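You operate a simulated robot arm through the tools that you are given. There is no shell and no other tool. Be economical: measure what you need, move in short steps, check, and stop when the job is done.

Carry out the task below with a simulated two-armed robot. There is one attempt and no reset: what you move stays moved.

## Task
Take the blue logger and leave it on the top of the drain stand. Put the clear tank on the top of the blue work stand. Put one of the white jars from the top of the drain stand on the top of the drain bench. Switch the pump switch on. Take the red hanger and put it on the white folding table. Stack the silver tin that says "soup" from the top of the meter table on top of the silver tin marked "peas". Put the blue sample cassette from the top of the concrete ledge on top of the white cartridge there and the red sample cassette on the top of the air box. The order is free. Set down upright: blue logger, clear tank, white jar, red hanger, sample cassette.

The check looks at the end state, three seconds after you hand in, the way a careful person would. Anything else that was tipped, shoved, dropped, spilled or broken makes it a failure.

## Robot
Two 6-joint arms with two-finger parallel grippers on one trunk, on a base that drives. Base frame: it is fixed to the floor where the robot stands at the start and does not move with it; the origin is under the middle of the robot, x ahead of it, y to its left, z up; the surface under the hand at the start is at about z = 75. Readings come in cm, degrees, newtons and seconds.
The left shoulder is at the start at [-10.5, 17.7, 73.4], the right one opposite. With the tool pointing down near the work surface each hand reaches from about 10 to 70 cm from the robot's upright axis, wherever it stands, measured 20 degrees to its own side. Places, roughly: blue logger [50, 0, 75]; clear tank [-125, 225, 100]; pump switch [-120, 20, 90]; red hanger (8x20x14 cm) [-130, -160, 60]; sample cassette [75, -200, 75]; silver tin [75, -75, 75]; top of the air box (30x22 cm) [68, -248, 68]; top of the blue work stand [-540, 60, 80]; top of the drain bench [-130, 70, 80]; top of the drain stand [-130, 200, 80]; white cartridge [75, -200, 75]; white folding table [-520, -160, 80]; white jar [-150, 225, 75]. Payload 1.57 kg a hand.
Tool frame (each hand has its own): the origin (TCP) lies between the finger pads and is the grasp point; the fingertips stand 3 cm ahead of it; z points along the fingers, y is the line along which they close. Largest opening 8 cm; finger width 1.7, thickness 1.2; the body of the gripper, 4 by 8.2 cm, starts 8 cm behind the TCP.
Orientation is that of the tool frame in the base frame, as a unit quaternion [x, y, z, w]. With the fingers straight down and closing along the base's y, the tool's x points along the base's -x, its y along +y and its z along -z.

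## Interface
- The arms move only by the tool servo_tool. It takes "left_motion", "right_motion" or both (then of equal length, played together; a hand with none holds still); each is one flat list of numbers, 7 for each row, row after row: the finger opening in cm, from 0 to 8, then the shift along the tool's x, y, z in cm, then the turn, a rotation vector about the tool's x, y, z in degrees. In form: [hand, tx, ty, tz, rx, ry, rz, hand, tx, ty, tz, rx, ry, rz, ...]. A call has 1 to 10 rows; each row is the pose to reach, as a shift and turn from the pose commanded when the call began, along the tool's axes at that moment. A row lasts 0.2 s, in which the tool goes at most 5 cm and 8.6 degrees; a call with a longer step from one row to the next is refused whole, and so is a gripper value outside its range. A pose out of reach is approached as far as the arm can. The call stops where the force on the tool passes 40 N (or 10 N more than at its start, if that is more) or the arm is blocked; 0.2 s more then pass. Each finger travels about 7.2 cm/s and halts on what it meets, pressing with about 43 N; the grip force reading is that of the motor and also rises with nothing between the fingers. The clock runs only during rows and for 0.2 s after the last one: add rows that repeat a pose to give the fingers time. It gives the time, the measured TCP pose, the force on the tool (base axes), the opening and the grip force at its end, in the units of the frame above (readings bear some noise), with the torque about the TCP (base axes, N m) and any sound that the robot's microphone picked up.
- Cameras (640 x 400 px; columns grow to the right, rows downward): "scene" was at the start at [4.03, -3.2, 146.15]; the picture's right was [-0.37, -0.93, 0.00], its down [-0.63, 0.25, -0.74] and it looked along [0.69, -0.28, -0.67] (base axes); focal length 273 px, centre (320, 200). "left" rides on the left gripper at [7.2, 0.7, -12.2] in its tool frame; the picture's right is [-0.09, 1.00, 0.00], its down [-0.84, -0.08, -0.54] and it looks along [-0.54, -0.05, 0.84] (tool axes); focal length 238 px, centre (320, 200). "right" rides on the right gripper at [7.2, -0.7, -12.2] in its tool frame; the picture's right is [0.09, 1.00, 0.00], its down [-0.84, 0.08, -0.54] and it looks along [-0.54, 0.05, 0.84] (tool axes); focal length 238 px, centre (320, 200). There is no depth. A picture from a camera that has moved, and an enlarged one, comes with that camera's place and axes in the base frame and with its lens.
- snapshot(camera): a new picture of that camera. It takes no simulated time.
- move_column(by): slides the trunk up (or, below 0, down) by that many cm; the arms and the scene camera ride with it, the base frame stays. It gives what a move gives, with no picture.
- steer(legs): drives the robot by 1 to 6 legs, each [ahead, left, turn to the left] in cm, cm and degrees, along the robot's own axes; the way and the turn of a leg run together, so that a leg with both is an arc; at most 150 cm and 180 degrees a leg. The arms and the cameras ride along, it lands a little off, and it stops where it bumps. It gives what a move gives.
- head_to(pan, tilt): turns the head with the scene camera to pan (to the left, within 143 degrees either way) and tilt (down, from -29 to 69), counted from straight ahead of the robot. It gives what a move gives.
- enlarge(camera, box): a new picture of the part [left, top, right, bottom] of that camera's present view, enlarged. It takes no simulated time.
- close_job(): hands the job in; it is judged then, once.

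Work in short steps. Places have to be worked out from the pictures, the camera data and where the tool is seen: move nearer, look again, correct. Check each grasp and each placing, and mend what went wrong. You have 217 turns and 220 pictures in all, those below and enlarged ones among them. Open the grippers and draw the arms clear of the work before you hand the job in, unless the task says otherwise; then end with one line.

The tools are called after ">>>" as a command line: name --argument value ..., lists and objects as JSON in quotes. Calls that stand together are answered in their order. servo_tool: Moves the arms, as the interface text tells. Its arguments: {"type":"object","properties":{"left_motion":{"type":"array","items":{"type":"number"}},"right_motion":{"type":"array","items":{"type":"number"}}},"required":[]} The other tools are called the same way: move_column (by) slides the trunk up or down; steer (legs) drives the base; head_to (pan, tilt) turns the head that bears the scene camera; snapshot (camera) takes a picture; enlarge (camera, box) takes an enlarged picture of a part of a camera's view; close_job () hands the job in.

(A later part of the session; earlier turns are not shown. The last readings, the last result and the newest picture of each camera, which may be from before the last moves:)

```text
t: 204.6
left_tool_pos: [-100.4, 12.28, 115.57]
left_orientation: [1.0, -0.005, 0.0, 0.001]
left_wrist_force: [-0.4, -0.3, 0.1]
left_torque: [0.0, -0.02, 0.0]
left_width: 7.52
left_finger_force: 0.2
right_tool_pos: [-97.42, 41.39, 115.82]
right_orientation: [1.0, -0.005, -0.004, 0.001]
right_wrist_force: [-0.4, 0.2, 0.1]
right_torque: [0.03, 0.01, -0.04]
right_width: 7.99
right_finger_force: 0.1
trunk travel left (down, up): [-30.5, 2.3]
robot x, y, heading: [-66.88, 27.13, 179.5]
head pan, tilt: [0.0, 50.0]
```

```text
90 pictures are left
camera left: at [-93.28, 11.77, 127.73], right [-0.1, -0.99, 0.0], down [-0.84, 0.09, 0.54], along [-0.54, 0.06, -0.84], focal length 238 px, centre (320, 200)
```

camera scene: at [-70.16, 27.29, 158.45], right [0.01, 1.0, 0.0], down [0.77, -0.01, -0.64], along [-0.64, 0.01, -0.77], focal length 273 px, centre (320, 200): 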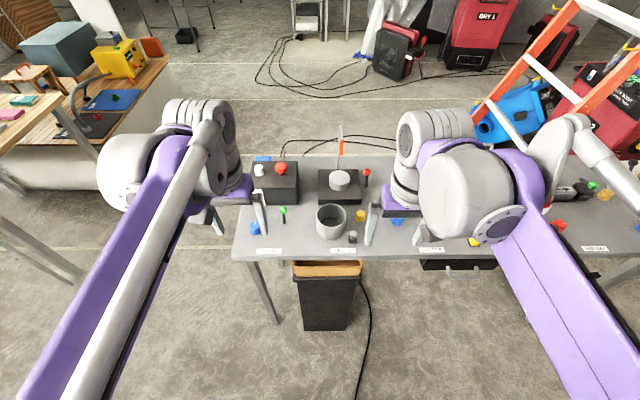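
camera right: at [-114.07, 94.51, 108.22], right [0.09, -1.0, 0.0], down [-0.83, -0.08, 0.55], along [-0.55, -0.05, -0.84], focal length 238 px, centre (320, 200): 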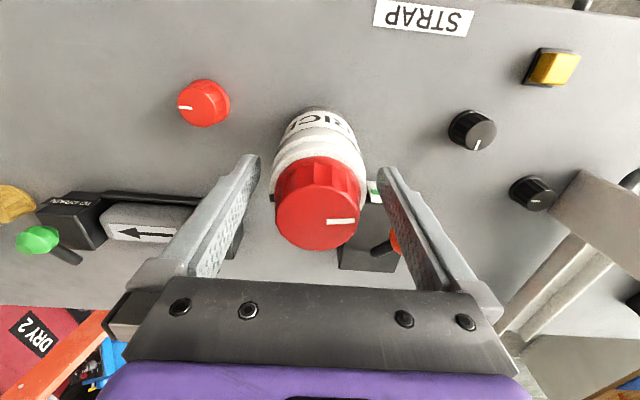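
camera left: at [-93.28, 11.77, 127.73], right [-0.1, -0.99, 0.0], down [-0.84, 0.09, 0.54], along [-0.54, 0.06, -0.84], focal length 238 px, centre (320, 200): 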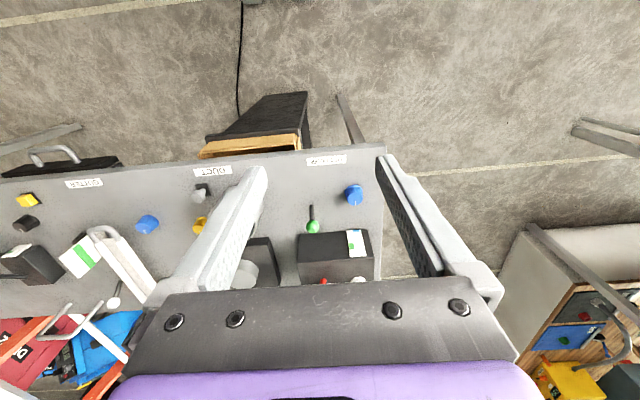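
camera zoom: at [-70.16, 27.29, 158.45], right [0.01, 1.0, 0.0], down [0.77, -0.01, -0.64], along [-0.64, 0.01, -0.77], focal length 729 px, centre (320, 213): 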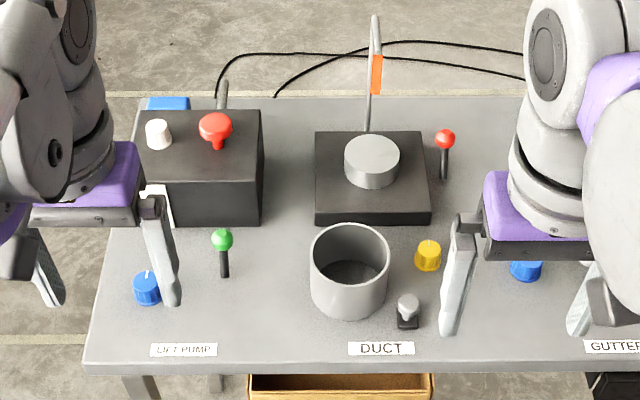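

I move the left hand out of the way to see the lift-pump box.

>>> servo_tool --left_motion '[7.5, 4, 2, 0, 0, 0, 0, 7.5, 8, 4, 0, 0, 0, 0, 7.5, 12, 6, 0, 0, 0, 0]'

>>> steer --legs '[[0, 17, 0]]'

>>> head_to --pan 0 --tilt 42

>>> enlarge --camera "scene" --box '[220, 120, 420, 270]'

>>> snapshot --camera "left"

```text
t: 205.4
left_tool_pos: [-88.18, 6.21, 115.54]
left_orientation: [1.0, -0.005, 0.0, 0.0]
left_wrist_force: [-0.1, -0.2, 0.6]
left_torque: [-0.02, 0.01, 0.0]
left_width: 7.5
left_finger_force: 0.0
right_tool_pos: [-97.2, 41.45, 115.83]
right_orientation: [1.0, -0.005, -0.004, 0.0]
right_wrist_force: [0.4, 0.2, 0.1]
right_torque: [0.01, 0.0, 0.0]
right_width: 8.0
right_finger_force: 0.0
trunk travel left (down, up): [-30.5, 2.3]
robot x, y, heading: [-66.68, 27.45, 179.3]
head pan, tilt: [0.0, 50.0]
```

```text
t: 207.5
left_tool_pos: [-88.31, -10.73, 115.48]
left_orientation: [1.0, -0.005, 0.0, -0.001]
left_wrist_force: [0.2, -0.3, -0.2]
left_torque: [0.01, -0.03, -0.02]
left_width: 7.51
left_finger_force: 0.1
right_tool_pos: [-97.53, 24.43, 115.79]
right_orientation: [1.0, -0.004, -0.005, -0.001]
right_wrist_force: [-0.1, 0.6, 0.3]
right_torque: [0.0, -0.01, -0.04]
right_width: 8.0
right_finger_force: 0.0
trunk travel left (down, up): [-30.5, 2.3]
robot x, y, heading: [-66.88, 10.11, 179.5]
head pan, tilt: [0.0, 50.0]
```

```text
t: 208.2
left_tool_pos: [-88.47, -10.64, 115.47]
left_orientation: [1.0, -0.004, 0.0, 0.0]
left_wrist_force: [-0.7, 0.5, 0.2]
left_torque: [-0.02, 0.01, 0.02]
left_width: 7.51
left_finger_force: 0.1
right_tool_pos: [-97.55, 24.43, 115.96]
right_orientation: [1.0, -0.004, -0.004, -0.001]
right_wrist_force: [0.0, -0.4, -0.6]
right_torque: [0.01, 0.03, 0.0]
right_width: 8.02
right_finger_force: 0.1
trunk travel left (down, up): [-30.5, 2.3]
robot x, y, heading: [-66.91, 10.53, 179.4]
head pan, tilt: [0.0, 42.0]
```

```text
2.67 times, centred on (320, 195) of scene
camera zoom: at [-70.98, 10.3, 159.57], right [0.01, 1.0, 0.0], down [0.67, -0.01, -0.74], along [-0.74, 0.01, -0.67], focal length 729 px, centre (320, 213)
```

zoom: 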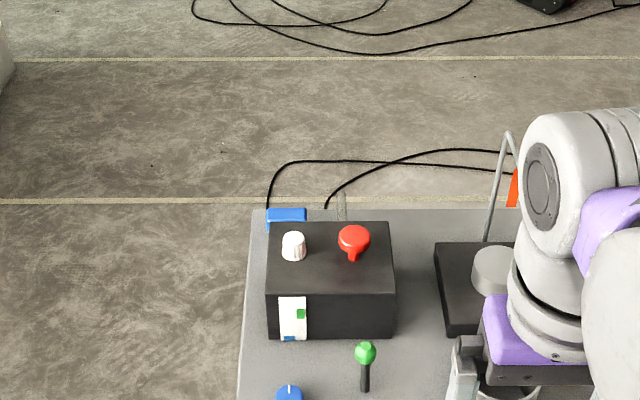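

```text
88 pictures are left
camera left: at [-81.27, -11.35, 127.72], right [-0.1, -0.99, 0.0], down [-0.84, 0.09, 0.54], along [-0.54, 0.06, -0.84], focal length 238 px, centre (320, 200)
```

left: 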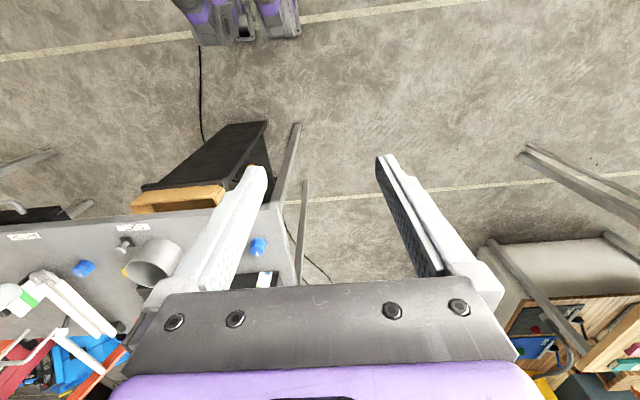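

>>> enlarge --camera "scene" --box '[290, 180, 360, 250]'

>>> enlarge --camera "scene" --box '[280, 220, 370, 310]'

```text
5.71 times, centred on (325, 215) of scene
camera zoom: at [-70.98, 10.3, 159.57], right [0.01, 1.0, 0.0], down [0.67, -0.01, -0.74], along [-0.74, 0.01, -0.67], focal length 1562 px, centre (291, 114)
```

zoom: 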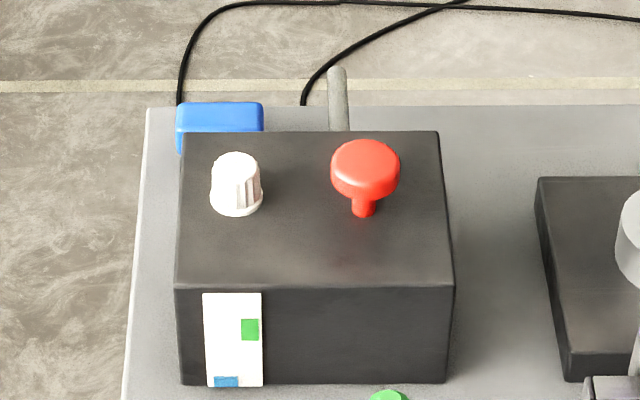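

```text
4.44 times, centred on (325, 265) of scene
camera zoom: at [-70.98, 10.3, 159.57], right [0.01, 1.0, 0.0], down [0.67, -0.01, -0.74], along [-0.74, 0.01, -0.67], focal length 1215 px, centre (298, -89)
```

zoom: 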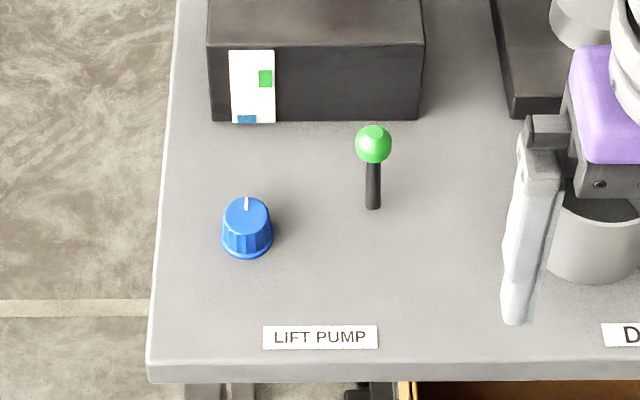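

The controls near the "LIFT PUMP" label: a plate on the box front with green and blue marks, a green-ball lever, red mushroom, knobs. I back off and lower the trunk to look at the plate more frontally.

>>> steer --legs '[[-12, 0, 0.5]]'

>>> move_column --by -28

>>> head_to --pan 0 --tilt 30

>>> enlarge --camera "scene" --box '[270, 150, 410, 260]'

```text
t: 209.4
left_tool_pos: [-76.43, -10.96, 115.53]
left_orientation: [1.0, -0.002, 0.0, 0.0]
left_wrist_force: [-0.4, -0.2, -0.6]
left_torque: [0.0, -0.01, 0.04]
left_width: 7.5
left_finger_force: 0.1
right_tool_pos: [-85.68, 24.17, 115.83]
right_orientation: [1.0, -0.001, -0.004, 0.001]
right_wrist_force: [-0.2, -0.3, 0.0]
right_torque: [0.01, 0.02, 0.01]
right_width: 8.02
right_finger_force: 0.0
trunk travel left (down, up): [-30.5, 2.3]
robot x, y, heading: [-54.96, 9.97, 179.7]
head pan, tilt: [0.0, 42.0]
```

```text
t: 212.3
left_tool_pos: [-76.28, -10.92, 87.52]
left_orientation: [1.0, -0.002, 0.0, 0.0]
left_wrist_force: [-0.6, 0.4, -0.3]
left_torque: [-0.02, 0.0, 0.0]
left_width: 7.51
left_finger_force: 0.0
right_tool_pos: [-85.62, 24.06, 87.91]
right_orientation: [1.0, -0.002, -0.004, 0.0]
right_wrist_force: [-0.5, 0.2, -0.6]
right_torque: [0.02, -0.02, 0.0]
right_width: 8.0
right_finger_force: 0.0
trunk travel left (down, up): [-2.5, 30.3]
robot x, y, heading: [-54.83, 10.59, 179.8]
head pan, tilt: [0.0, 42.0]
```

```text
t: 213.0
left_tool_pos: [-76.28, -10.92, 87.47]
left_orientation: [1.0, -0.002, 0.0, 0.0]
left_wrist_force: [0.2, -0.1, 0.2]
left_torque: [0.0, -0.01, -0.01]
left_width: 7.46
left_finger_force: 0.1
right_tool_pos: [-85.61, 24.11, 87.93]
right_orientation: [1.0, -0.002, -0.005, 0.0]
right_wrist_force: [0.0, 0.2, 0.8]
right_torque: [0.02, 0.03, 0.01]
right_width: 8.01
right_finger_force: 0.0
trunk travel left (down, up): [-2.5, 30.3]
robot x, y, heading: [-54.94, 10.39, 179.6]
head pan, tilt: [0.0, 30.0]
```

```text
3.64 times, centred on (340, 205) of scene
camera zoom: at [-64.5, 10.24, 132.19], right [0.0, 1.0, 0.0], down [0.5, 0.0, -0.87], along [-0.87, 0.0, -0.5], focal length 994 px, centre (247, 182)
```

zoom: 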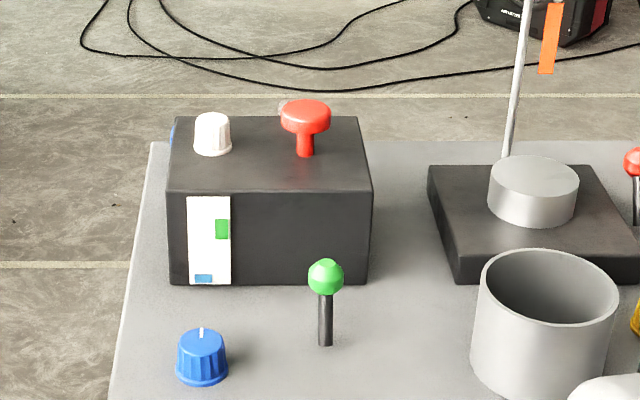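

>>> enlarge --camera "scene" --box '[315, 190, 345, 235]'

>>> snapshot --camera "scene"

```text
8.89 times, centred on (330, 212) of scene
camera zoom: at [-64.5, 10.24, 132.19], right [0.0, 1.0, 0.0], down [0.5, 0.0, -0.87], along [-0.87, 0.0, -0.5], focal length 2430 px, centre (231, 89)
```

zoom: 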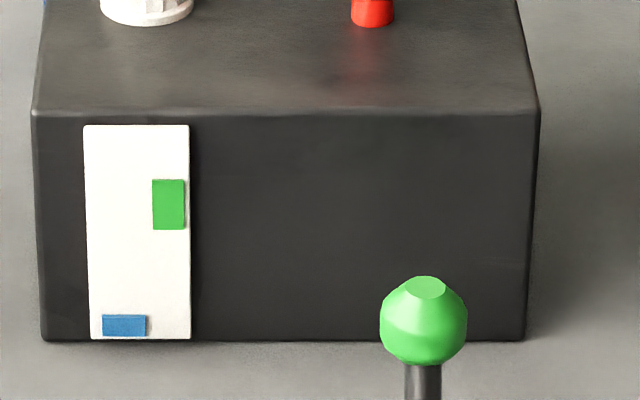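

```text
83 pictures are left
camera scene: at [-64.5, 10.24, 132.19], right [0.0, 1.0, 0.0], down [0.5, 0.0, -0.87], along [-0.87, 0.0, -0.5], focal length 273 px, centre (320, 200)
```

scene: 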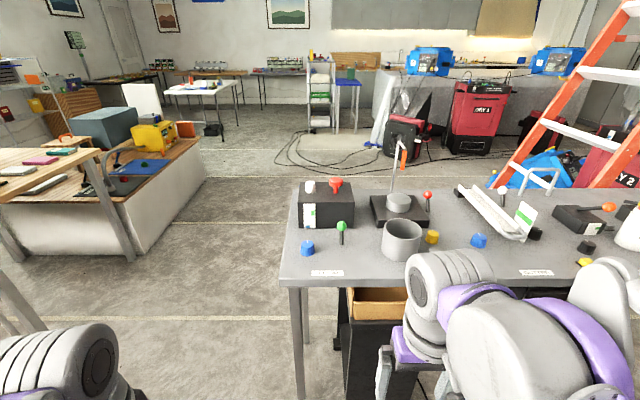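

By position, the green-ball lever ((-122,16,92)) matches the stated pump switch place. It seems to lean toward the robot. I view it from the side to verify the lean: drive left and pan right.

>>> steer --legs '[[0, 60, 0]]'

>>> head_to --pan -55 --tilt 30

>>> snapshot --camera "scene"

```text
t: 218.8
left_tool_pos: [-76.52, -71.17, 87.59]
left_orientation: [1.0, -0.001, 0.0, 0.0]
left_wrist_force: [0.2, -0.2, 0.1]
left_torque: [0.01, 0.02, 0.0]
left_width: 7.48
left_finger_force: 0.0
right_tool_pos: [-85.96, -36.23, 87.86]
right_orientation: [1.0, -0.002, -0.005, 0.0]
right_wrist_force: [0.5, 0.0, -0.4]
right_torque: [0.03, 0.01, -0.03]
right_width: 7.99
right_finger_force: 0.1
trunk travel left (down, up): [-2.5, 30.3]
robot x, y, heading: [-54.98, -50.04, 180.0]
head pan, tilt: [0.0, 30.0]
```

```text
t: 220.0
left_tool_pos: [-76.54, -71.23, 87.58]
left_orientation: [1.0, -0.002, 0.0, 0.0]
left_wrist_force: [0.2, -0.6, 0.2]
left_torque: [0.01, -0.01, 0.01]
left_width: 7.51
left_finger_force: 0.0
right_tool_pos: [-85.83, -36.15, 87.92]
right_orientation: [1.0, -0.002, -0.004, 0.0]
right_wrist_force: [0.1, -0.1, 0.8]
right_torque: [-0.01, -0.04, 0.05]
right_width: 8.0
right_finger_force: 0.0
trunk travel left (down, up): [-2.5, 30.3]
robot x, y, heading: [-55.02, -49.94, 179.7]
head pan, tilt: [-55.0, 30.0]
```

```text
82 pictures are left
camera scene: at [-60.84, -42.65, 132.19], right [0.82, 0.57, 0.0], down [0.29, -0.41, -0.87], along [-0.49, 0.71, -0.5], focal length 273 px, centre (320, 200)
```

scene: 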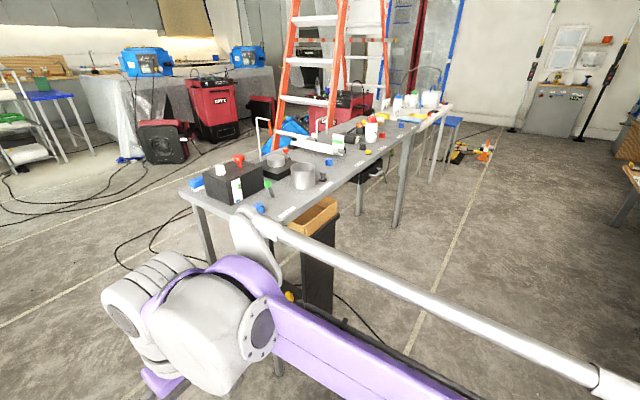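

>>> enlarge --camera "scene" --box '[180, 140, 340, 230]'

```text
4.00 times, centred on (260, 185) of scene
camera zoom: at [-60.84, -42.65, 132.19], right [0.82, 0.57, 0.0], down [0.29, -0.41, -0.87], along [-0.49, 0.71, -0.5], focal length 1094 px, centre (560, 260)
```

zoom: 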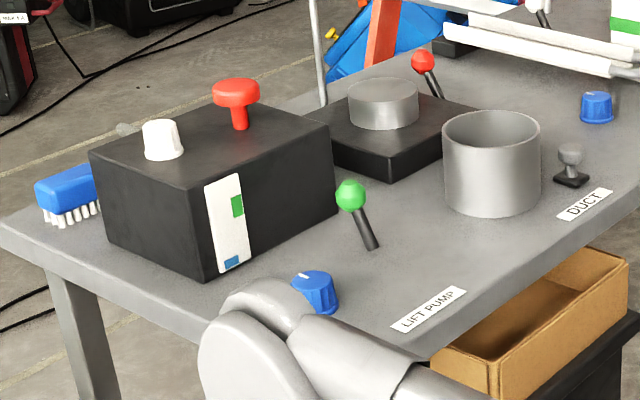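

The green lever leans away from the robot (−x), as does the similar red one. It must be flipped toward me. I go back, raise the trunk and bring the right hand over it.

>>> move_column --by 22

>>> steer --legs '[[0, -53, 0], [12, 0, 0]]'

>>> head_to --pan 0 --tilt 45

>>> snapshot --camera "right"

>>> snapshot --camera "scene"

```text
t: 222.3
left_tool_pos: [-76.52, -71.39, 109.39]
left_orientation: [1.0, -0.002, 0.0, 0.0]
left_wrist_force: [0.9, 0.8, 0.1]
left_torque: [-0.02, 0.04, 0.0]
left_width: 7.5
left_finger_force: 0.0
right_tool_pos: [-85.87, -36.16, 109.9]
right_orientation: [1.0, -0.002, -0.005, 0.0]
right_wrist_force: [-0.1, -0.6, -0.2]
right_torque: [-0.01, -0.01, 0.01]
right_width: 8.0
right_finger_force: 0.0
trunk travel left (down, up): [-24.5, 8.3]
robot x, y, heading: [-55.0, -50.1, 179.7]
head pan, tilt: [-55.0, 30.0]
```

```text
t: 228.4
left_tool_pos: [-88.22, -17.77, 109.45]
left_orientation: [1.0, -0.002, 0.001, 0.001]
left_wrist_force: [-0.4, -0.8, -0.2]
left_torque: [0.0, 0.0, 0.01]
left_width: 7.51
left_finger_force: 0.1
right_tool_pos: [-97.57, 17.44, 109.95]
right_orientation: [1.0, -0.001, -0.005, 0.001]
right_wrist_force: [0.3, -0.7, -0.5]
right_torque: [0.01, 0.03, 0.01]
right_width: 7.98
right_finger_force: 0.2
trunk travel left (down, up): [-24.5, 8.3]
robot x, y, heading: [-67.11, 3.8, 179.9]
head pan, tilt: [-55.0, 30.0]
```

```text
t: 229.6
left_tool_pos: [-88.21, -17.6, 109.58]
left_orientation: [1.0, -0.002, 0.0, 0.0]
left_wrist_force: [-0.2, -0.3, 0.9]
left_torque: [0.02, 0.01, -0.01]
left_width: 7.51
left_finger_force: 0.1
right_tool_pos: [-97.54, 17.38, 109.79]
right_orientation: [1.0, -0.002, -0.005, -0.001]
right_wrist_force: [1.0, -0.5, -0.3]
right_torque: [0.01, -0.02, 0.0]
right_width: 8.0
right_finger_force: 0.0
trunk travel left (down, up): [-24.5, 8.3]
robot x, y, heading: [-66.78, 3.48, 179.9]
head pan, tilt: [0.0, 45.0]
```

```text
80 pictures are left
camera right: at [-90.35, 18.11, 122.01], right [0.09, -1.0, 0.0], down [-0.83, -0.07, 0.55], along [-0.55, -0.05, -0.84], focal length 238 px, centre (320, 200)
```

right: 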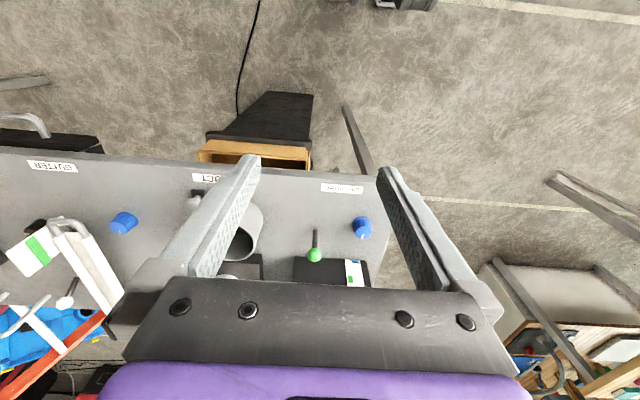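

```text
79 pictures are left
camera scene: at [-70.9, 3.53, 152.6], right [0.0, 1.0, 0.0], down [0.71, 0.0, -0.71], along [-0.71, 0.0, -0.71], focal length 273 px, centre (320, 200)
```

scene: 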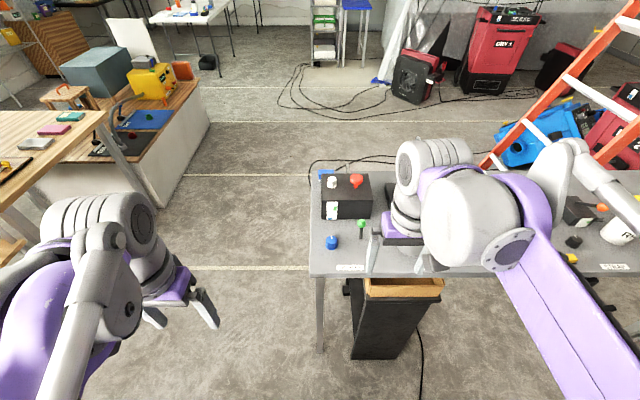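

Move the right hand closer for a better look.

>>> servo_tool --right_motion '[6, -4.5, 0, 0, 0, 0, 0, 6, -9, 0, 1, 0, 0, 0, 6, -13.5, 0, 3, 0, 0, 0, 6, -18, 0, 5, 0, 0, 0, 6, -20, 1, 6, 0, 0, 0]'

>>> snapshot --camera "right"

>>> enlarge --camera "scene" --box '[300, 150, 420, 270]'

```text
t: 230.8
left_tool_pos: [-88.2, -17.69, 109.41]
left_orientation: [1.0, -0.002, -0.001, 0.0]
left_wrist_force: [-0.8, 0.1, 0.4]
left_torque: [-0.03, -0.03, -0.03]
left_width: 7.51
left_finger_force: 0.0
right_tool_pos: [-117.58, 16.73, 104.22]
right_orientation: [1.0, -0.002, -0.005, 0.0]
right_wrist_force: [0.7, -0.3, 0.0]
right_torque: [0.0, 0.0, 0.01]
right_width: 5.98
right_finger_force: 0.2
trunk travel left (down, up): [-24.5, 8.3]
robot x, y, heading: [-66.34, 3.46, 180.1]
head pan, tilt: [0.0, 45.0]
```

```text
78 pictures are left
camera right: at [-110.33, 17.32, 116.31], right [0.09, -1.0, 0.0], down [-0.83, -0.07, 0.55], along [-0.55, -0.05, -0.84], focal length 238 px, centre (320, 200)
```

right: 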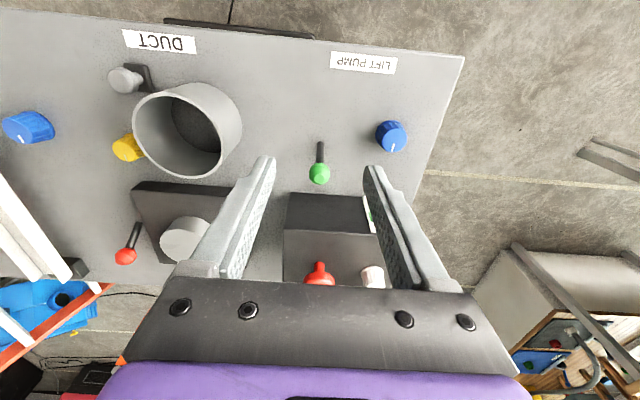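

```text
3.33 times, centred on (360, 210) of scene
camera zoom: at [-70.91, 3.49, 152.6], right [0.0, 1.0, 0.0], down [0.71, 0.0, -0.71], along [-0.71, 0.0, -0.71], focal length 911 px, centre (187, 167)
```

zoom: 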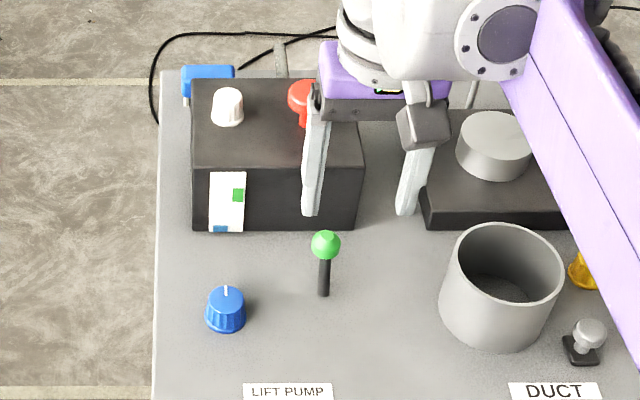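

Ball ≈(-123.5,16.2,90.2), leaning back. Grip it between the fingers, closing along y.

>>> servo_tool --right_motion '[6, -3, 0.3, 3, 0, 0, 0, 6, -5.8, 0.5, 6, 0, 0, 0, 6, -5.8, 0.5, 10, 0, 0, 0, 6, -5.8, 0.5, 13.5, 0, 0, 0]'

>>> snapshot --camera "right"

```text
t: 231.8
left_tool_pos: [-88.26, -17.62, 109.41]
left_orientation: [1.0, -0.002, 0.0, 0.0]
left_wrist_force: [0.8, 0.4, 0.5]
left_torque: [0.02, -0.05, 0.01]
left_width: 7.52
left_finger_force: 0.1
right_tool_pos: [-123.43, 15.98, 90.66]
right_orientation: [1.0, 0.0, -0.004, 0.0]
right_wrist_force: [0.0, -0.2, 0.0]
right_torque: [0.05, 0.01, 0.0]
right_width: 6.0
right_finger_force: 0.1
trunk travel left (down, up): [-24.5, 8.3]
robot x, y, heading: [-66.61, 3.4, 180.0]
head pan, tilt: [0.0, 45.0]
```

```text
76 pictures are left
camera right: at [-116.15, 16.65, 102.8], right [0.09, -1.0, 0.0], down [-0.83, -0.07, 0.55], along [-0.55, -0.05, -0.84], focal length 238 px, centre (320, 200)
```

right: 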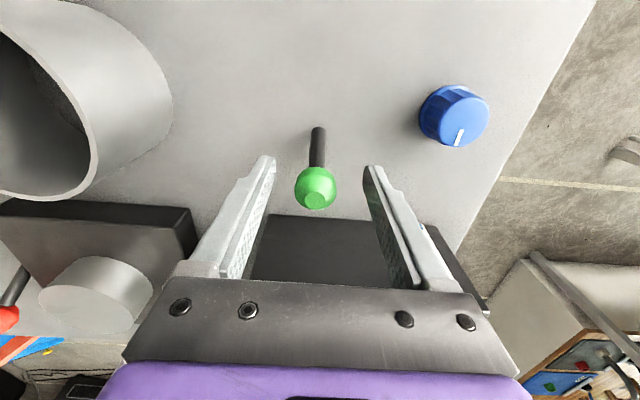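

Ball is centred between the fingers. Close, then pull toward +x along a small arc.

>>> servo_tool --right_motion '[4, 0, 0, 0, 0, 0, 0, 2.6, 0, 0, 0, 0, 0, 0, 2, 0, 0, 0, 0, 0, 0, 2, 0, 0, 0, 0, 0, 0, 2, 1.2, 0, -0.3, 0, 0, 0, 2, 2.4, 0, -0.4, 0, 0, 0, 2, 3.6, 0, -0.3, 0, 0, 0, 2, 4.8, 0, 0, 0, 0, 0]'

>>> snapshot --camera "right"

```text
t: 233.6
left_tool_pos: [-88.14, -17.61, 109.55]
left_orientation: [1.0, -0.002, 0.0, 0.0]
left_wrist_force: [-0.4, 0.6, 0.7]
left_torque: [-0.05, -0.02, 0.0]
left_width: 7.49
left_finger_force: 0.0
right_tool_pos: [-118.65, 15.97, 90.6]
right_orientation: [1.0, -0.002, -0.004, 0.0]
right_wrist_force: [0.1, -0.7, -0.9]
right_torque: [0.01, 0.01, 0.02]
right_width: 1.99
right_finger_force: 0.1
trunk travel left (down, up): [-24.5, 8.3]
robot x, y, heading: [-66.67, 3.7, 179.7]
head pan, tilt: [0.0, 45.0]
```

```text
75 pictures are left
camera right: at [-111.46, 16.6, 102.7], right [0.09, -1.0, 0.0], down [-0.83, -0.07, 0.55], along [-0.55, -0.05, -0.84], focal length 238 px, centre (320, 200)
```

right: 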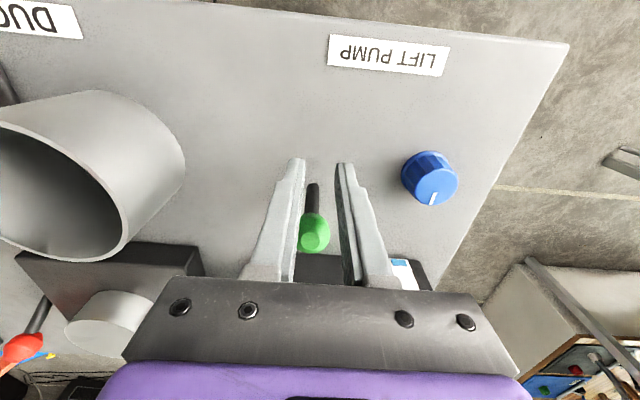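

The fingers stopped at 2.0 with no force: the ball slipped through. Go back over the ball with open fingers and close fully.

>>> servo_tool --right_motion '[4, 0, 0, 0, 0, 0, 0, 5, 0, 0, 0, 0, 0, 0, 5, -2.5, 0, 0, 0, 0, 0, 5, -4.4, 0, 0.3, 0, 0, 0]'

>>> enlarge --camera "right" --box '[260, 120, 380, 240]'

```text
t: 234.6
left_tool_pos: [-88.24, -17.62, 109.55]
left_orientation: [1.0, -0.002, 0.0, 0.0]
left_wrist_force: [0.1, 0.5, -0.1]
left_torque: [0.0, 0.02, -0.03]
left_width: 7.52
left_finger_force: 0.0
right_tool_pos: [-123.29, 16.04, 90.35]
right_orientation: [1.0, -0.001, -0.004, 0.0]
right_wrist_force: [-0.3, 0.6, 0.0]
right_torque: [0.0, 0.04, -0.02]
right_width: 5.03
right_finger_force: 0.2
trunk travel left (down, up): [-24.5, 8.3]
robot x, y, heading: [-66.64, 3.76, 179.7]
head pan, tilt: [0.0, 45.0]
```

```text
3.33 times, centred on (320, 180) of right
camera zoom: at [-116.02, 16.7, 102.45], right [0.09, -1.0, 0.0], down [-0.83, -0.07, 0.55], along [-0.55, -0.05, -0.84], focal length 794 px, centre (320, 267)
```

zoom: 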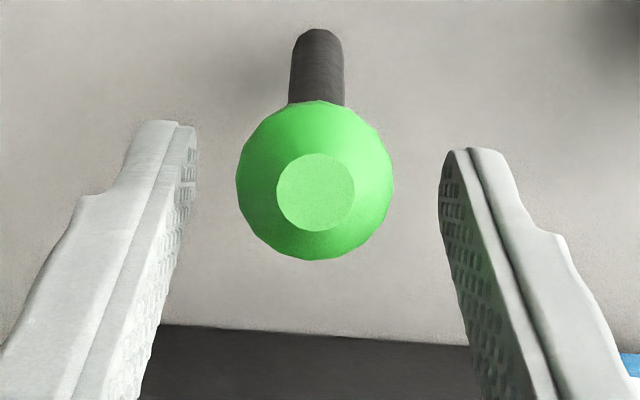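

The facet on the ball now faces the camera: the lever seems to have flipped to leaning toward me. Raise the hand and check.

>>> servo_tool --right_motion '[6, 0, 0, -3, 0, 0, 0, 6, 0, 0, -7.5, 0, 0, 0, 6, 1, 0, -12, 0, 0, 0, 6, 5.7, 0, -13.5, 0, 0, 0]'

>>> snapshot --camera "right"

>>> enlarge --camera "scene" --box '[300, 150, 420, 270]'

```text
t: 235.6
left_tool_pos: [-87.98, -17.69, 109.46]
left_orientation: [1.0, -0.002, 0.0, 0.0]
left_wrist_force: [-0.2, 0.7, 0.2]
left_torque: [0.03, 0.03, 0.01]
left_width: 7.48
left_finger_force: 0.0
right_tool_pos: [-116.97, 15.89, 103.84]
right_orientation: [1.0, -0.001, -0.006, -0.001]
right_wrist_force: [1.2, -1.5, 0.1]
right_torque: [0.0, 0.03, 0.03]
right_width: 5.97
right_finger_force: 0.1
trunk travel left (down, up): [-24.5, 8.3]
robot x, y, heading: [-66.55, 3.39, 179.8]
head pan, tilt: [0.0, 45.0]
```

```text
73 pictures are left
camera right: at [-109.7, 16.51, 115.89], right [0.09, -1.0, 0.0], down [-0.83, -0.08, 0.55], along [-0.55, -0.05, -0.83], focal length 238 px, centre (320, 200)
```

right: 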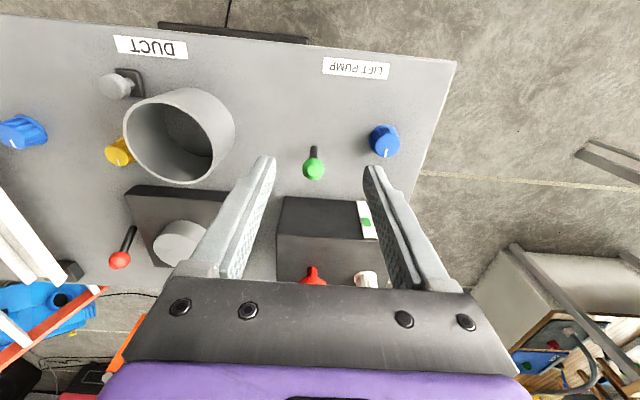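

```text
3.33 times, centred on (360, 210) of scene
camera zoom: at [-70.63, 3.51, 152.6], right [0.0, 1.0, 0.0], down [0.71, 0.0, -0.71], along [-0.71, 0.0, -0.71], focal length 911 px, centre (187, 167)
```

zoom: 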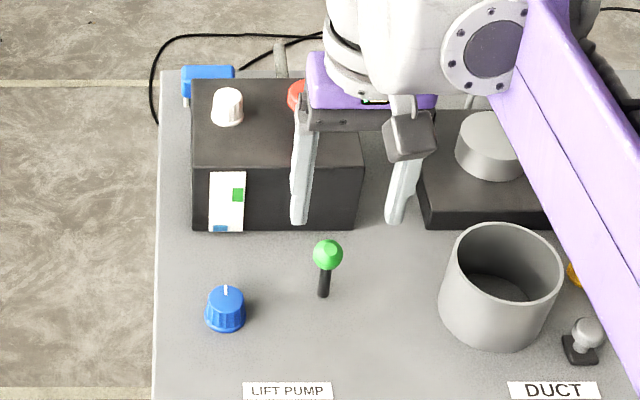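

The lever moved but may be only near upright. I push it firmly toward me from behind with closed fingers: descend between ball and box at x≈-126, then sweep +x.

>>> servo_tool --right_motion '[3, -4.5, -0.3, 0, 0, 0, 0, 0, -9, -0.3, 0, 0, 0, 0, 0, -9, -0.3, 4.5, 0, 0, 0, 0, -9, -0.3, 9, 0, 0, 0, 0, -9, -0.3, 13, 0, 0, 0]'

>>> snapshot --camera "right"

```text
t: 236.8
left_tool_pos: [-88.18, -17.64, 109.53]
left_orientation: [1.0, -0.002, 0.001, 0.001]
left_wrist_force: [-0.3, 0.2, 0.7]
left_torque: [-0.02, -0.04, -0.01]
left_width: 7.52
left_finger_force: 0.0
right_tool_pos: [-126.51, 16.34, 90.85]
right_orientation: [1.0, -0.002, -0.005, 0.0]
right_wrist_force: [0.4, 0.6, 0.0]
right_torque: [-0.03, -0.01, 0.0]
right_width: 0.0
right_finger_force: 21.3
trunk travel left (down, up): [-24.5, 8.3]
robot x, y, heading: [-66.94, 3.75, 179.8]
head pan, tilt: [0.0, 45.0]
```

```text
71 pictures are left
camera right: at [-119.21, 16.93, 102.98], right [0.09, -1.0, 0.0], down [-0.83, -0.07, 0.55], along [-0.55, -0.05, -0.84], focal length 238 px, centre (320, 200)
```

right: 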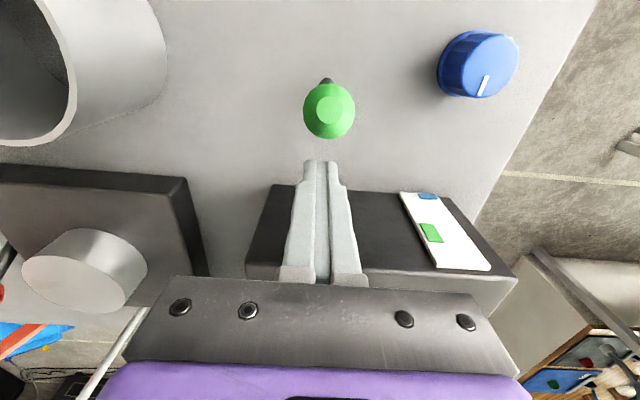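

The facet now points at the camera, meaning lean ≈+12° toward me (before ≈−10°): flipped. A light nudge confirms that it is at its stop.

>>> servo_tool --right_motion '[0, 1.5, 0, 0, 0, 0, 0, 0, 2.2, 0, 0, 0, 0, 0, 0, 2.6, 0, 0, 0, 0, 0, 0, 2.9, 0, 0, 0, 0, 0]'

>>> snapshot --camera "right"

```text
t: 237.8
left_tool_pos: [-88.27, -17.65, 109.54]
left_orientation: [1.0, -0.001, 0.001, 0.0]
left_wrist_force: [0.2, -0.3, 0.3]
left_torque: [0.03, 0.03, -0.02]
left_width: 7.5
left_finger_force: 0.1
right_tool_pos: [-123.54, 16.2, 90.82]
right_orientation: [1.0, -0.002, -0.004, 0.0]
right_wrist_force: [0.5, -1.3, -0.9]
right_torque: [0.01, 0.0, -0.01]
right_width: 0.0
right_finger_force: 21.9
trunk travel left (down, up): [-24.5, 8.3]
robot x, y, heading: [-66.77, 3.5, 179.7]
head pan, tilt: [0.0, 45.0]
```

```text
70 pictures are left
camera right: at [-116.33, 16.94, 102.94], right [0.09, -1.0, 0.0], down [-0.83, -0.07, 0.55], along [-0.55, -0.05, -0.84], focal length 238 px, centre (320, 200)
```

right: 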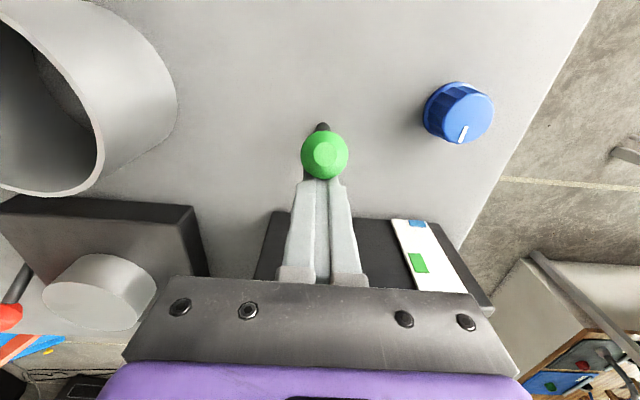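

The lever still follows with little force; continue pushing until it resists.

>>> servo_tool --right_motion '[0, 0.8, 0, 0, 0, 0, 0, 0, 1.6, 0, 0, 0, 0, 0, 0, 2.4, 0, 0.2, 0, 0, 0, 0, 3.2, 0, 0.4, 0, 0, 0, 0, 4, 0, 0.6, 0, 0, 0]'

>>> snapshot --camera "right"

```text
t: 238.6
left_tool_pos: [-88.22, -17.61, 109.53]
left_orientation: [1.0, -0.002, 0.001, -0.001]
left_wrist_force: [-0.1, 0.8, -0.1]
left_torque: [-0.01, 0.03, -0.03]
left_width: 7.51
left_finger_force: 0.0
right_tool_pos: [-121.88, 16.27, 90.75]
right_orientation: [1.0, -0.003, -0.012, 0.0]
right_wrist_force: [-12.9, -2.2, 0.6]
right_torque: [0.04, 0.39, -0.05]
right_width: 0.0
right_finger_force: 21.1
trunk travel left (down, up): [-24.5, 8.3]
robot x, y, heading: [-66.83, 3.6, 179.6]
head pan, tilt: [0.0, 45.0]
stopped in row 3 (right hand): the force on the tool passed its limit at 50 N (the readings are from after the stop); the commanded pose is now the measured one
```

```text
69 pictures are left
camera right: at [-114.48, 17.0, 102.71], right [0.09, -1.0, 0.0], down [-0.82, -0.07, 0.56], along [-0.56, -0.05, -0.83], focal length 238 px, centre (320, 200)
```

right: 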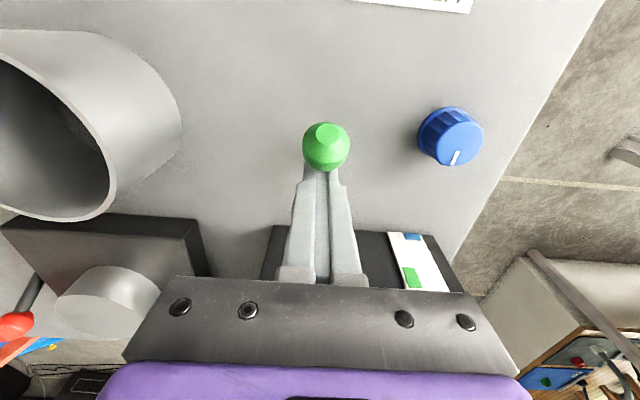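

Hard stop reached with the lever leaning well toward me. Back off, rise and verify.

>>> servo_tool --right_motion '[0, -1.2, 0, 0, 0, 0, 0, 0, -1.2, 0, -4.5, 0, 0, 0, 0, -1.2, 0, -9, 0, 0, 0, 3, 0, 0, -13, 0, 0, 0, 6, 4.5, 0, -14, 0, 0, 0, 8, 9, 0, -15, 0, 0, 0]'

>>> snapshot --camera "right"

>>> enlarge --camera "scene" --box '[300, 150, 420, 270]'

```text
t: 240.0
left_tool_pos: [-88.21, -17.74, 109.47]
left_orientation: [1.0, -0.001, -0.001, 0.001]
left_wrist_force: [-1.1, 0.9, 0.0]
left_torque: [0.03, 0.03, -0.01]
left_width: 7.5
left_finger_force: 0.0
right_tool_pos: [-112.27, 16.31, 105.41]
right_orientation: [1.0, -0.001, -0.011, 0.0]
right_wrist_force: [-1.1, -0.4, -0.1]
right_torque: [-0.02, 0.03, 0.0]
right_width: 8.02
right_finger_force: 0.0
trunk travel left (down, up): [-24.5, 8.3]
robot x, y, heading: [-66.49, 3.29, 179.7]
head pan, tilt: [0.0, 45.0]
```

```text
68 pictures are left
camera right: at [-104.87, 16.95, 117.42], right [0.09, -1.0, 0.0], down [-0.82, -0.08, 0.56], along [-0.56, -0.05, -0.83], focal length 238 px, centre (320, 200)
```

right: 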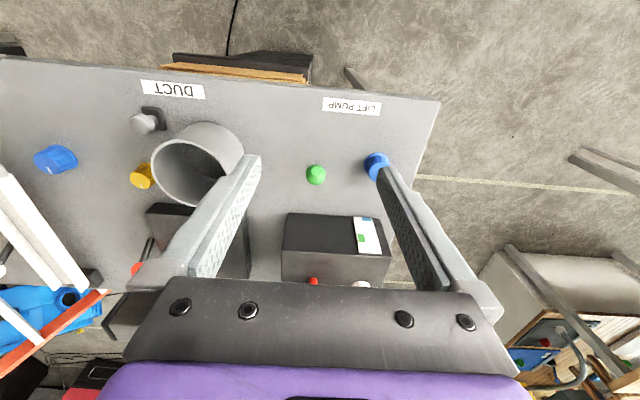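

```text
3.33 times, centred on (360, 210) of scene
camera zoom: at [-70.78, 3.52, 152.6], right [0.0, 1.0, 0.0], down [0.71, 0.0, -0.71], along [-0.71, 0.0, -0.71], focal length 911 px, centre (187, 167)
```

zoom: 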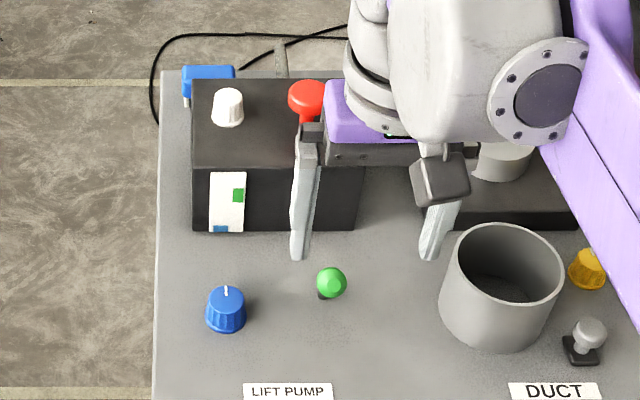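

The switch is flipped to the opposite side. Now the clear tank: raise the trunk, back off, and drive right to the drain stand.

>>> move_column --by 8

>>> steer --legs '[[-10, 0, 0.3], [0, -100, 0], [0, -98, 0]]'

>>> head_to --pan 0 --tilt 42

>>> snapshot --camera "scene"

>>> enlarge --camera "scene" --box '[330, 110, 490, 250]'

```text
t: 241.2
left_tool_pos: [-88.23, -17.67, 117.52]
left_orientation: [1.0, -0.001, 0.0, 0.0]
left_wrist_force: [-0.3, -0.5, -0.3]
left_torque: [-0.01, 0.01, 0.04]
left_width: 7.48
left_finger_force: 0.1
right_tool_pos: [-112.43, 16.41, 113.54]
right_orientation: [1.0, -0.002, -0.01, -0.001]
right_wrist_force: [0.1, 0.8, -1.1]
right_torque: [-0.02, 0.02, 0.0]
right_width: 8.01
right_finger_force: 0.0
trunk travel left (down, up): [-32.5, 0.3]
robot x, y, heading: [-66.78, 3.39, 179.8]
head pan, tilt: [0.0, 45.0]
```

```text
t: 259.6
left_tool_pos: [-78.9, 180.86, 117.51]
left_orientation: [1.0, -0.001, 0.0, -0.001]
left_wrist_force: [0.3, 0.0, 0.2]
left_torque: [0.02, 0.03, 0.01]
left_width: 7.5
left_finger_force: 0.1
right_tool_pos: [-103.28, 214.78, 113.45]
right_orientation: [1.0, -0.001, -0.01, -0.001]
right_wrist_force: [-0.4, 0.3, 0.8]
right_torque: [0.04, 0.0, -0.01]
right_width: 8.0
right_finger_force: 0.0
trunk travel left (down, up): [-32.5, 0.3]
robot x, y, heading: [-57.3, 201.95, 179.9]
head pan, tilt: [0.0, 45.0]
```

```text
t: 260.2
left_tool_pos: [-78.82, 180.93, 117.48]
left_orientation: [1.0, -0.002, 0.0, 0.0]
left_wrist_force: [0.2, -0.1, -0.6]
left_torque: [-0.01, -0.04, 0.02]
left_width: 7.52
left_finger_force: 0.1
right_tool_pos: [-103.17, 214.86, 113.57]
right_orientation: [1.0, -0.001, -0.011, 0.0]
right_wrist_force: [-0.1, 0.4, -0.1]
right_torque: [-0.01, -0.01, -0.01]
right_width: 7.99
right_finger_force: 0.0
trunk travel left (down, up): [-32.5, 0.3]
robot x, y, heading: [-57.6, 202.56, 179.9]
head pan, tilt: [0.0, 42.0]
```

```text
66 pictures are left
camera scene: at [-61.6, 202.12, 161.54], right [0.0, 1.0, 0.0], down [0.67, 0.0, -0.74], along [-0.74, 0.0, -0.67], focal length 273 px, centre (320, 200)
```

scene: 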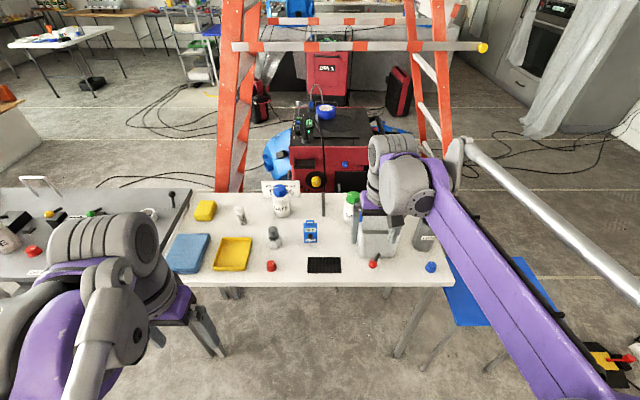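

```text
2.86 times, centred on (410, 180) of scene
camera zoom: at [-61.6, 202.12, 161.54], right [0.0, 1.0, 0.0], down [0.67, 0.0, -0.74], along [-0.74, 0.0, -0.67], focal length 781 px, centre (63, 257)
```

zoom: 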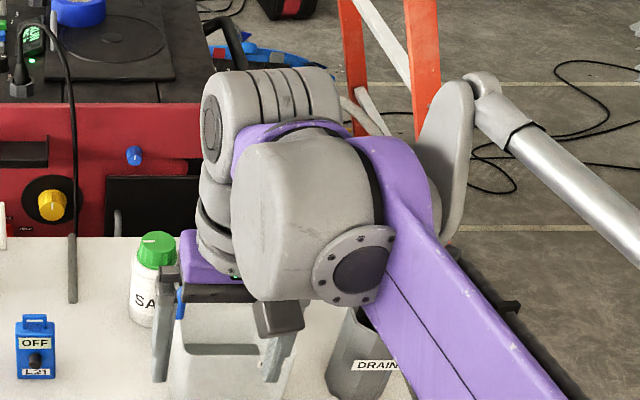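

>>> snapshot --camera "right"

```text
64 pictures are left
camera right: at [-95.82, 215.53, 125.58], right [0.09, -1.0, 0.0], down [-0.83, -0.08, 0.56], along [-0.56, -0.05, -0.83], focal length 238 px, centre (320, 200)
```

right: 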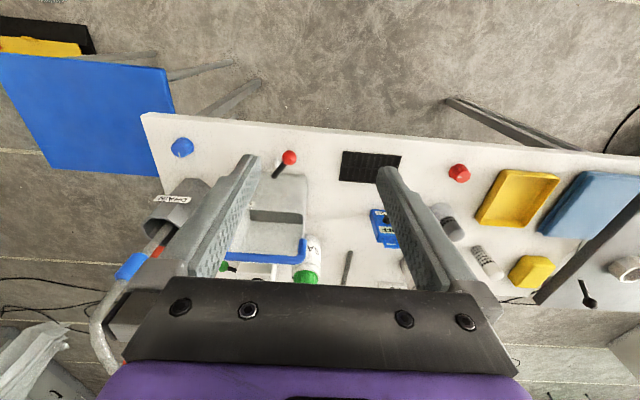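

Retract the right hand a little to get an unobstructed head view of the tank.

>>> servo_tool --right_motion '[8, 4.5, -1, 0, 0, 0, 0, 8, 9, -2, 0, 0, 0, 0, 8, 13.5, -3, 0, 0, 0, 0, 8, 18, -4, 0, 0, 0, 0, 8, 20, -8, 0, 0, 0, 0, 8, 20, -12, 0, 0, 0, 0]'

>>> enlarge --camera "scene" --box '[330, 150, 450, 280]'

```text
t: 261.6
left_tool_pos: [-79.06, 180.84, 117.65]
left_orientation: [1.0, -0.001, 0.0, 0.0]
left_wrist_force: [-0.6, -0.2, 0.5]
left_torque: [-0.01, -0.04, -0.02]
left_width: 7.51
left_finger_force: 0.1
right_tool_pos: [-83.23, 226.81, 113.12]
right_orientation: [1.0, -0.002, -0.01, 0.0]
right_wrist_force: [0.3, -0.5, 0.9]
right_torque: [0.0, -0.03, 0.01]
right_width: 7.99
right_finger_force: 0.0
trunk travel left (down, up): [-32.5, 0.3]
robot x, y, heading: [-57.56, 202.23, 180.0]
head pan, tilt: [0.0, 42.0]
```

```text
3.08 times, centred on (390, 215) of scene
camera zoom: at [-61.7, 202.14, 161.55], right [0.0, 1.0, 0.0], down [0.67, 0.0, -0.74], along [-0.74, 0.0, -0.67], focal length 841 px, centre (105, 154)
```

zoom: 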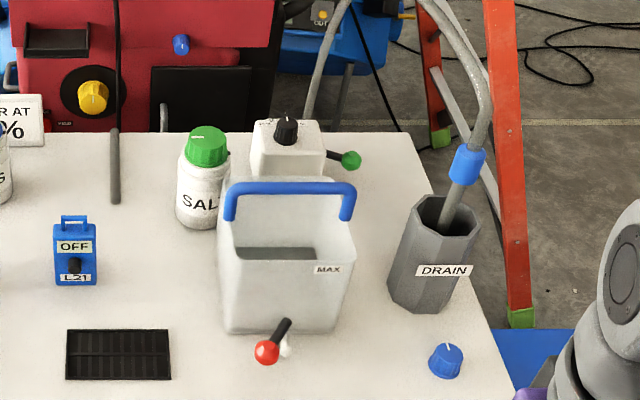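

Tank: open box, rim z≈95.7, blue bar handle centred at ≈(-124,221.7,100), running along y. I rotate the right gripper by +90° about its axis so the fingers close along x.

>>> servo_tool --right_motion '[8, 0, 0, 0, 0, 0, 8.5, 8, 0, 0, 0, 0, 0, 17, 8, 0, 0, 0, 0, 0, 25.5, 8, 0, 0, 0, 0, 0, 34, 8, 0, 0, 0, 0, 0, 42.5, 8, 0, 0, 0, 0, 0, 51, 8, 0, 0, 0, 0, 0, 59.5, 8, 0, 0, 0, 0, 0, 68, 8, 0, 0, 0, 0, 0, 76.5, 8, 0, 0, 0, 0, 0, 85]'

>>> servo_tool --right_motion '[8, 0, 0, 0, 0, 0, 4.9]'

```text
t: 263.8
left_tool_pos: [-78.92, 180.92, 117.46]
left_orientation: [1.0, -0.001, -0.001, 0.0]
left_wrist_force: [-0.4, -0.7, 0.1]
left_torque: [0.0, -0.02, 0.0]
left_width: 7.5
left_finger_force: 0.1
right_tool_pos: [-83.25, 226.76, 113.0]
right_orientation: [0.736, -0.676, -0.008, 0.007]
right_wrist_force: [0.0, -0.3, -0.2]
right_torque: [0.03, -0.01, 0.01]
right_width: 8.0
right_finger_force: 0.1
trunk travel left (down, up): [-32.5, 0.3]
robot x, y, heading: [-57.96, 202.25, 180.1]
head pan, tilt: [0.0, 42.0]
```

```text
t: 264.2
left_tool_pos: [-79.11, 180.85, 117.49]
left_orientation: [1.0, -0.001, 0.0, -0.001]
left_wrist_force: [-0.3, 0.0, 0.0]
left_torque: [0.03, -0.01, 0.0]
left_width: 7.47
left_finger_force: 0.0
right_tool_pos: [-83.24, 226.78, 113.13]
right_orientation: [-0.707, 0.707, 0.007, -0.007]
right_wrist_force: [-0.9, -0.4, 0.2]
right_torque: [-0.03, -0.03, 0.02]
right_width: 8.01
right_finger_force: 0.0
trunk travel left (down, up): [-32.5, 0.3]
robot x, y, heading: [-57.55, 201.96, 179.8]
head pan, tilt: [0.0, 42.0]
```

Rotation done (tool x = −y, tool y = −x). Drive 18 ahead, then move the hand over the bar.

>>> steer --legs '[[18, 0, 0]]'

>>> servo_tool --right_motion '[8, 1, 4.5, 0, 0, 0, 0, 8, 2, 9, 0, 0, 0, 0, 8, 3, 13.5, 0, 0, 0, 0, 8, 4.5, 17, 0, 0, 0, 0]'

>>> snapshot --camera "right"

>>> snapshot --camera "scene"

```text
t: 265.7
left_tool_pos: [-97.33, 180.97, 117.56]
left_orientation: [1.0, -0.003, 0.0, 0.0]
left_wrist_force: [0.4, -0.6, -0.6]
left_torque: [-0.02, -0.02, 0.01]
left_width: 7.5
left_finger_force: 0.0
right_tool_pos: [-101.32, 227.0, 113.06]
right_orientation: [-0.706, 0.708, 0.008, -0.007]
right_wrist_force: [-0.7, 0.0, 0.6]
right_torque: [-0.01, -0.01, -0.02]
right_width: 7.99
right_finger_force: 0.0
trunk travel left (down, up): [-32.5, 0.3]
robot x, y, heading: [-75.62, 202.03, 179.5]
head pan, tilt: [0.0, 42.0]
```

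```text
t: 266.7
left_tool_pos: [-97.43, 181.1, 117.53]
left_orientation: [1.0, -0.002, 0.0, -0.001]
left_wrist_force: [-0.8, 0.2, -0.4]
left_torque: [0.02, -0.01, -0.01]
left_width: 7.47
left_finger_force: 0.0
right_tool_pos: [-118.4, 222.7, 113.54]
right_orientation: [-0.705, 0.709, 0.008, -0.007]
right_wrist_force: [-0.2, 0.1, -0.3]
right_torque: [-0.02, -0.03, 0.01]
right_width: 8.03
right_finger_force: 0.0
trunk travel left (down, up): [-32.5, 0.3]
robot x, y, heading: [-75.7, 202.23, 179.9]
head pan, tilt: [0.0, 42.0]
```

```text
62 pictures are left
camera right: at [-117.58, 215.49, 125.66], right [-1.0, -0.09, 0.02], down [-0.06, 0.84, 0.54], along [-0.06, 0.54, -0.84], focal length 238 px, centre (320, 200)
```

right: 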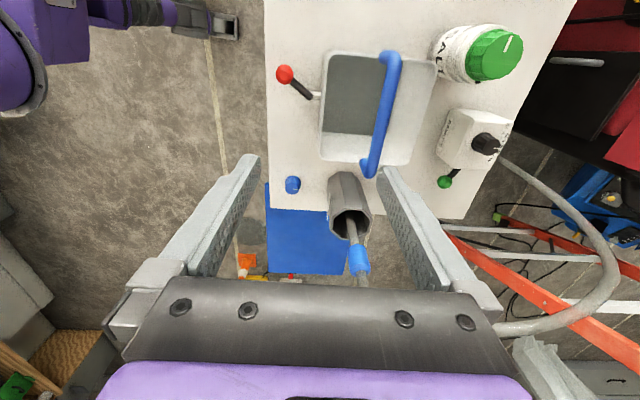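

```text
61 pictures are left
camera scene: at [-80.04, 202.16, 161.54], right [0.01, 1.0, 0.0], down [0.67, 0.0, -0.74], along [-0.74, 0.0, -0.67], focal length 273 px, centre (320, 200)
```

scene: 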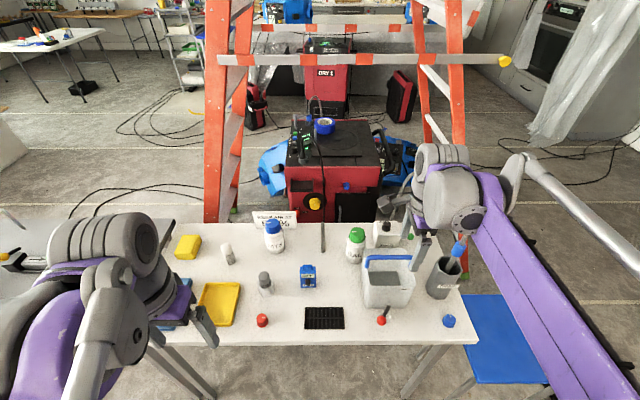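

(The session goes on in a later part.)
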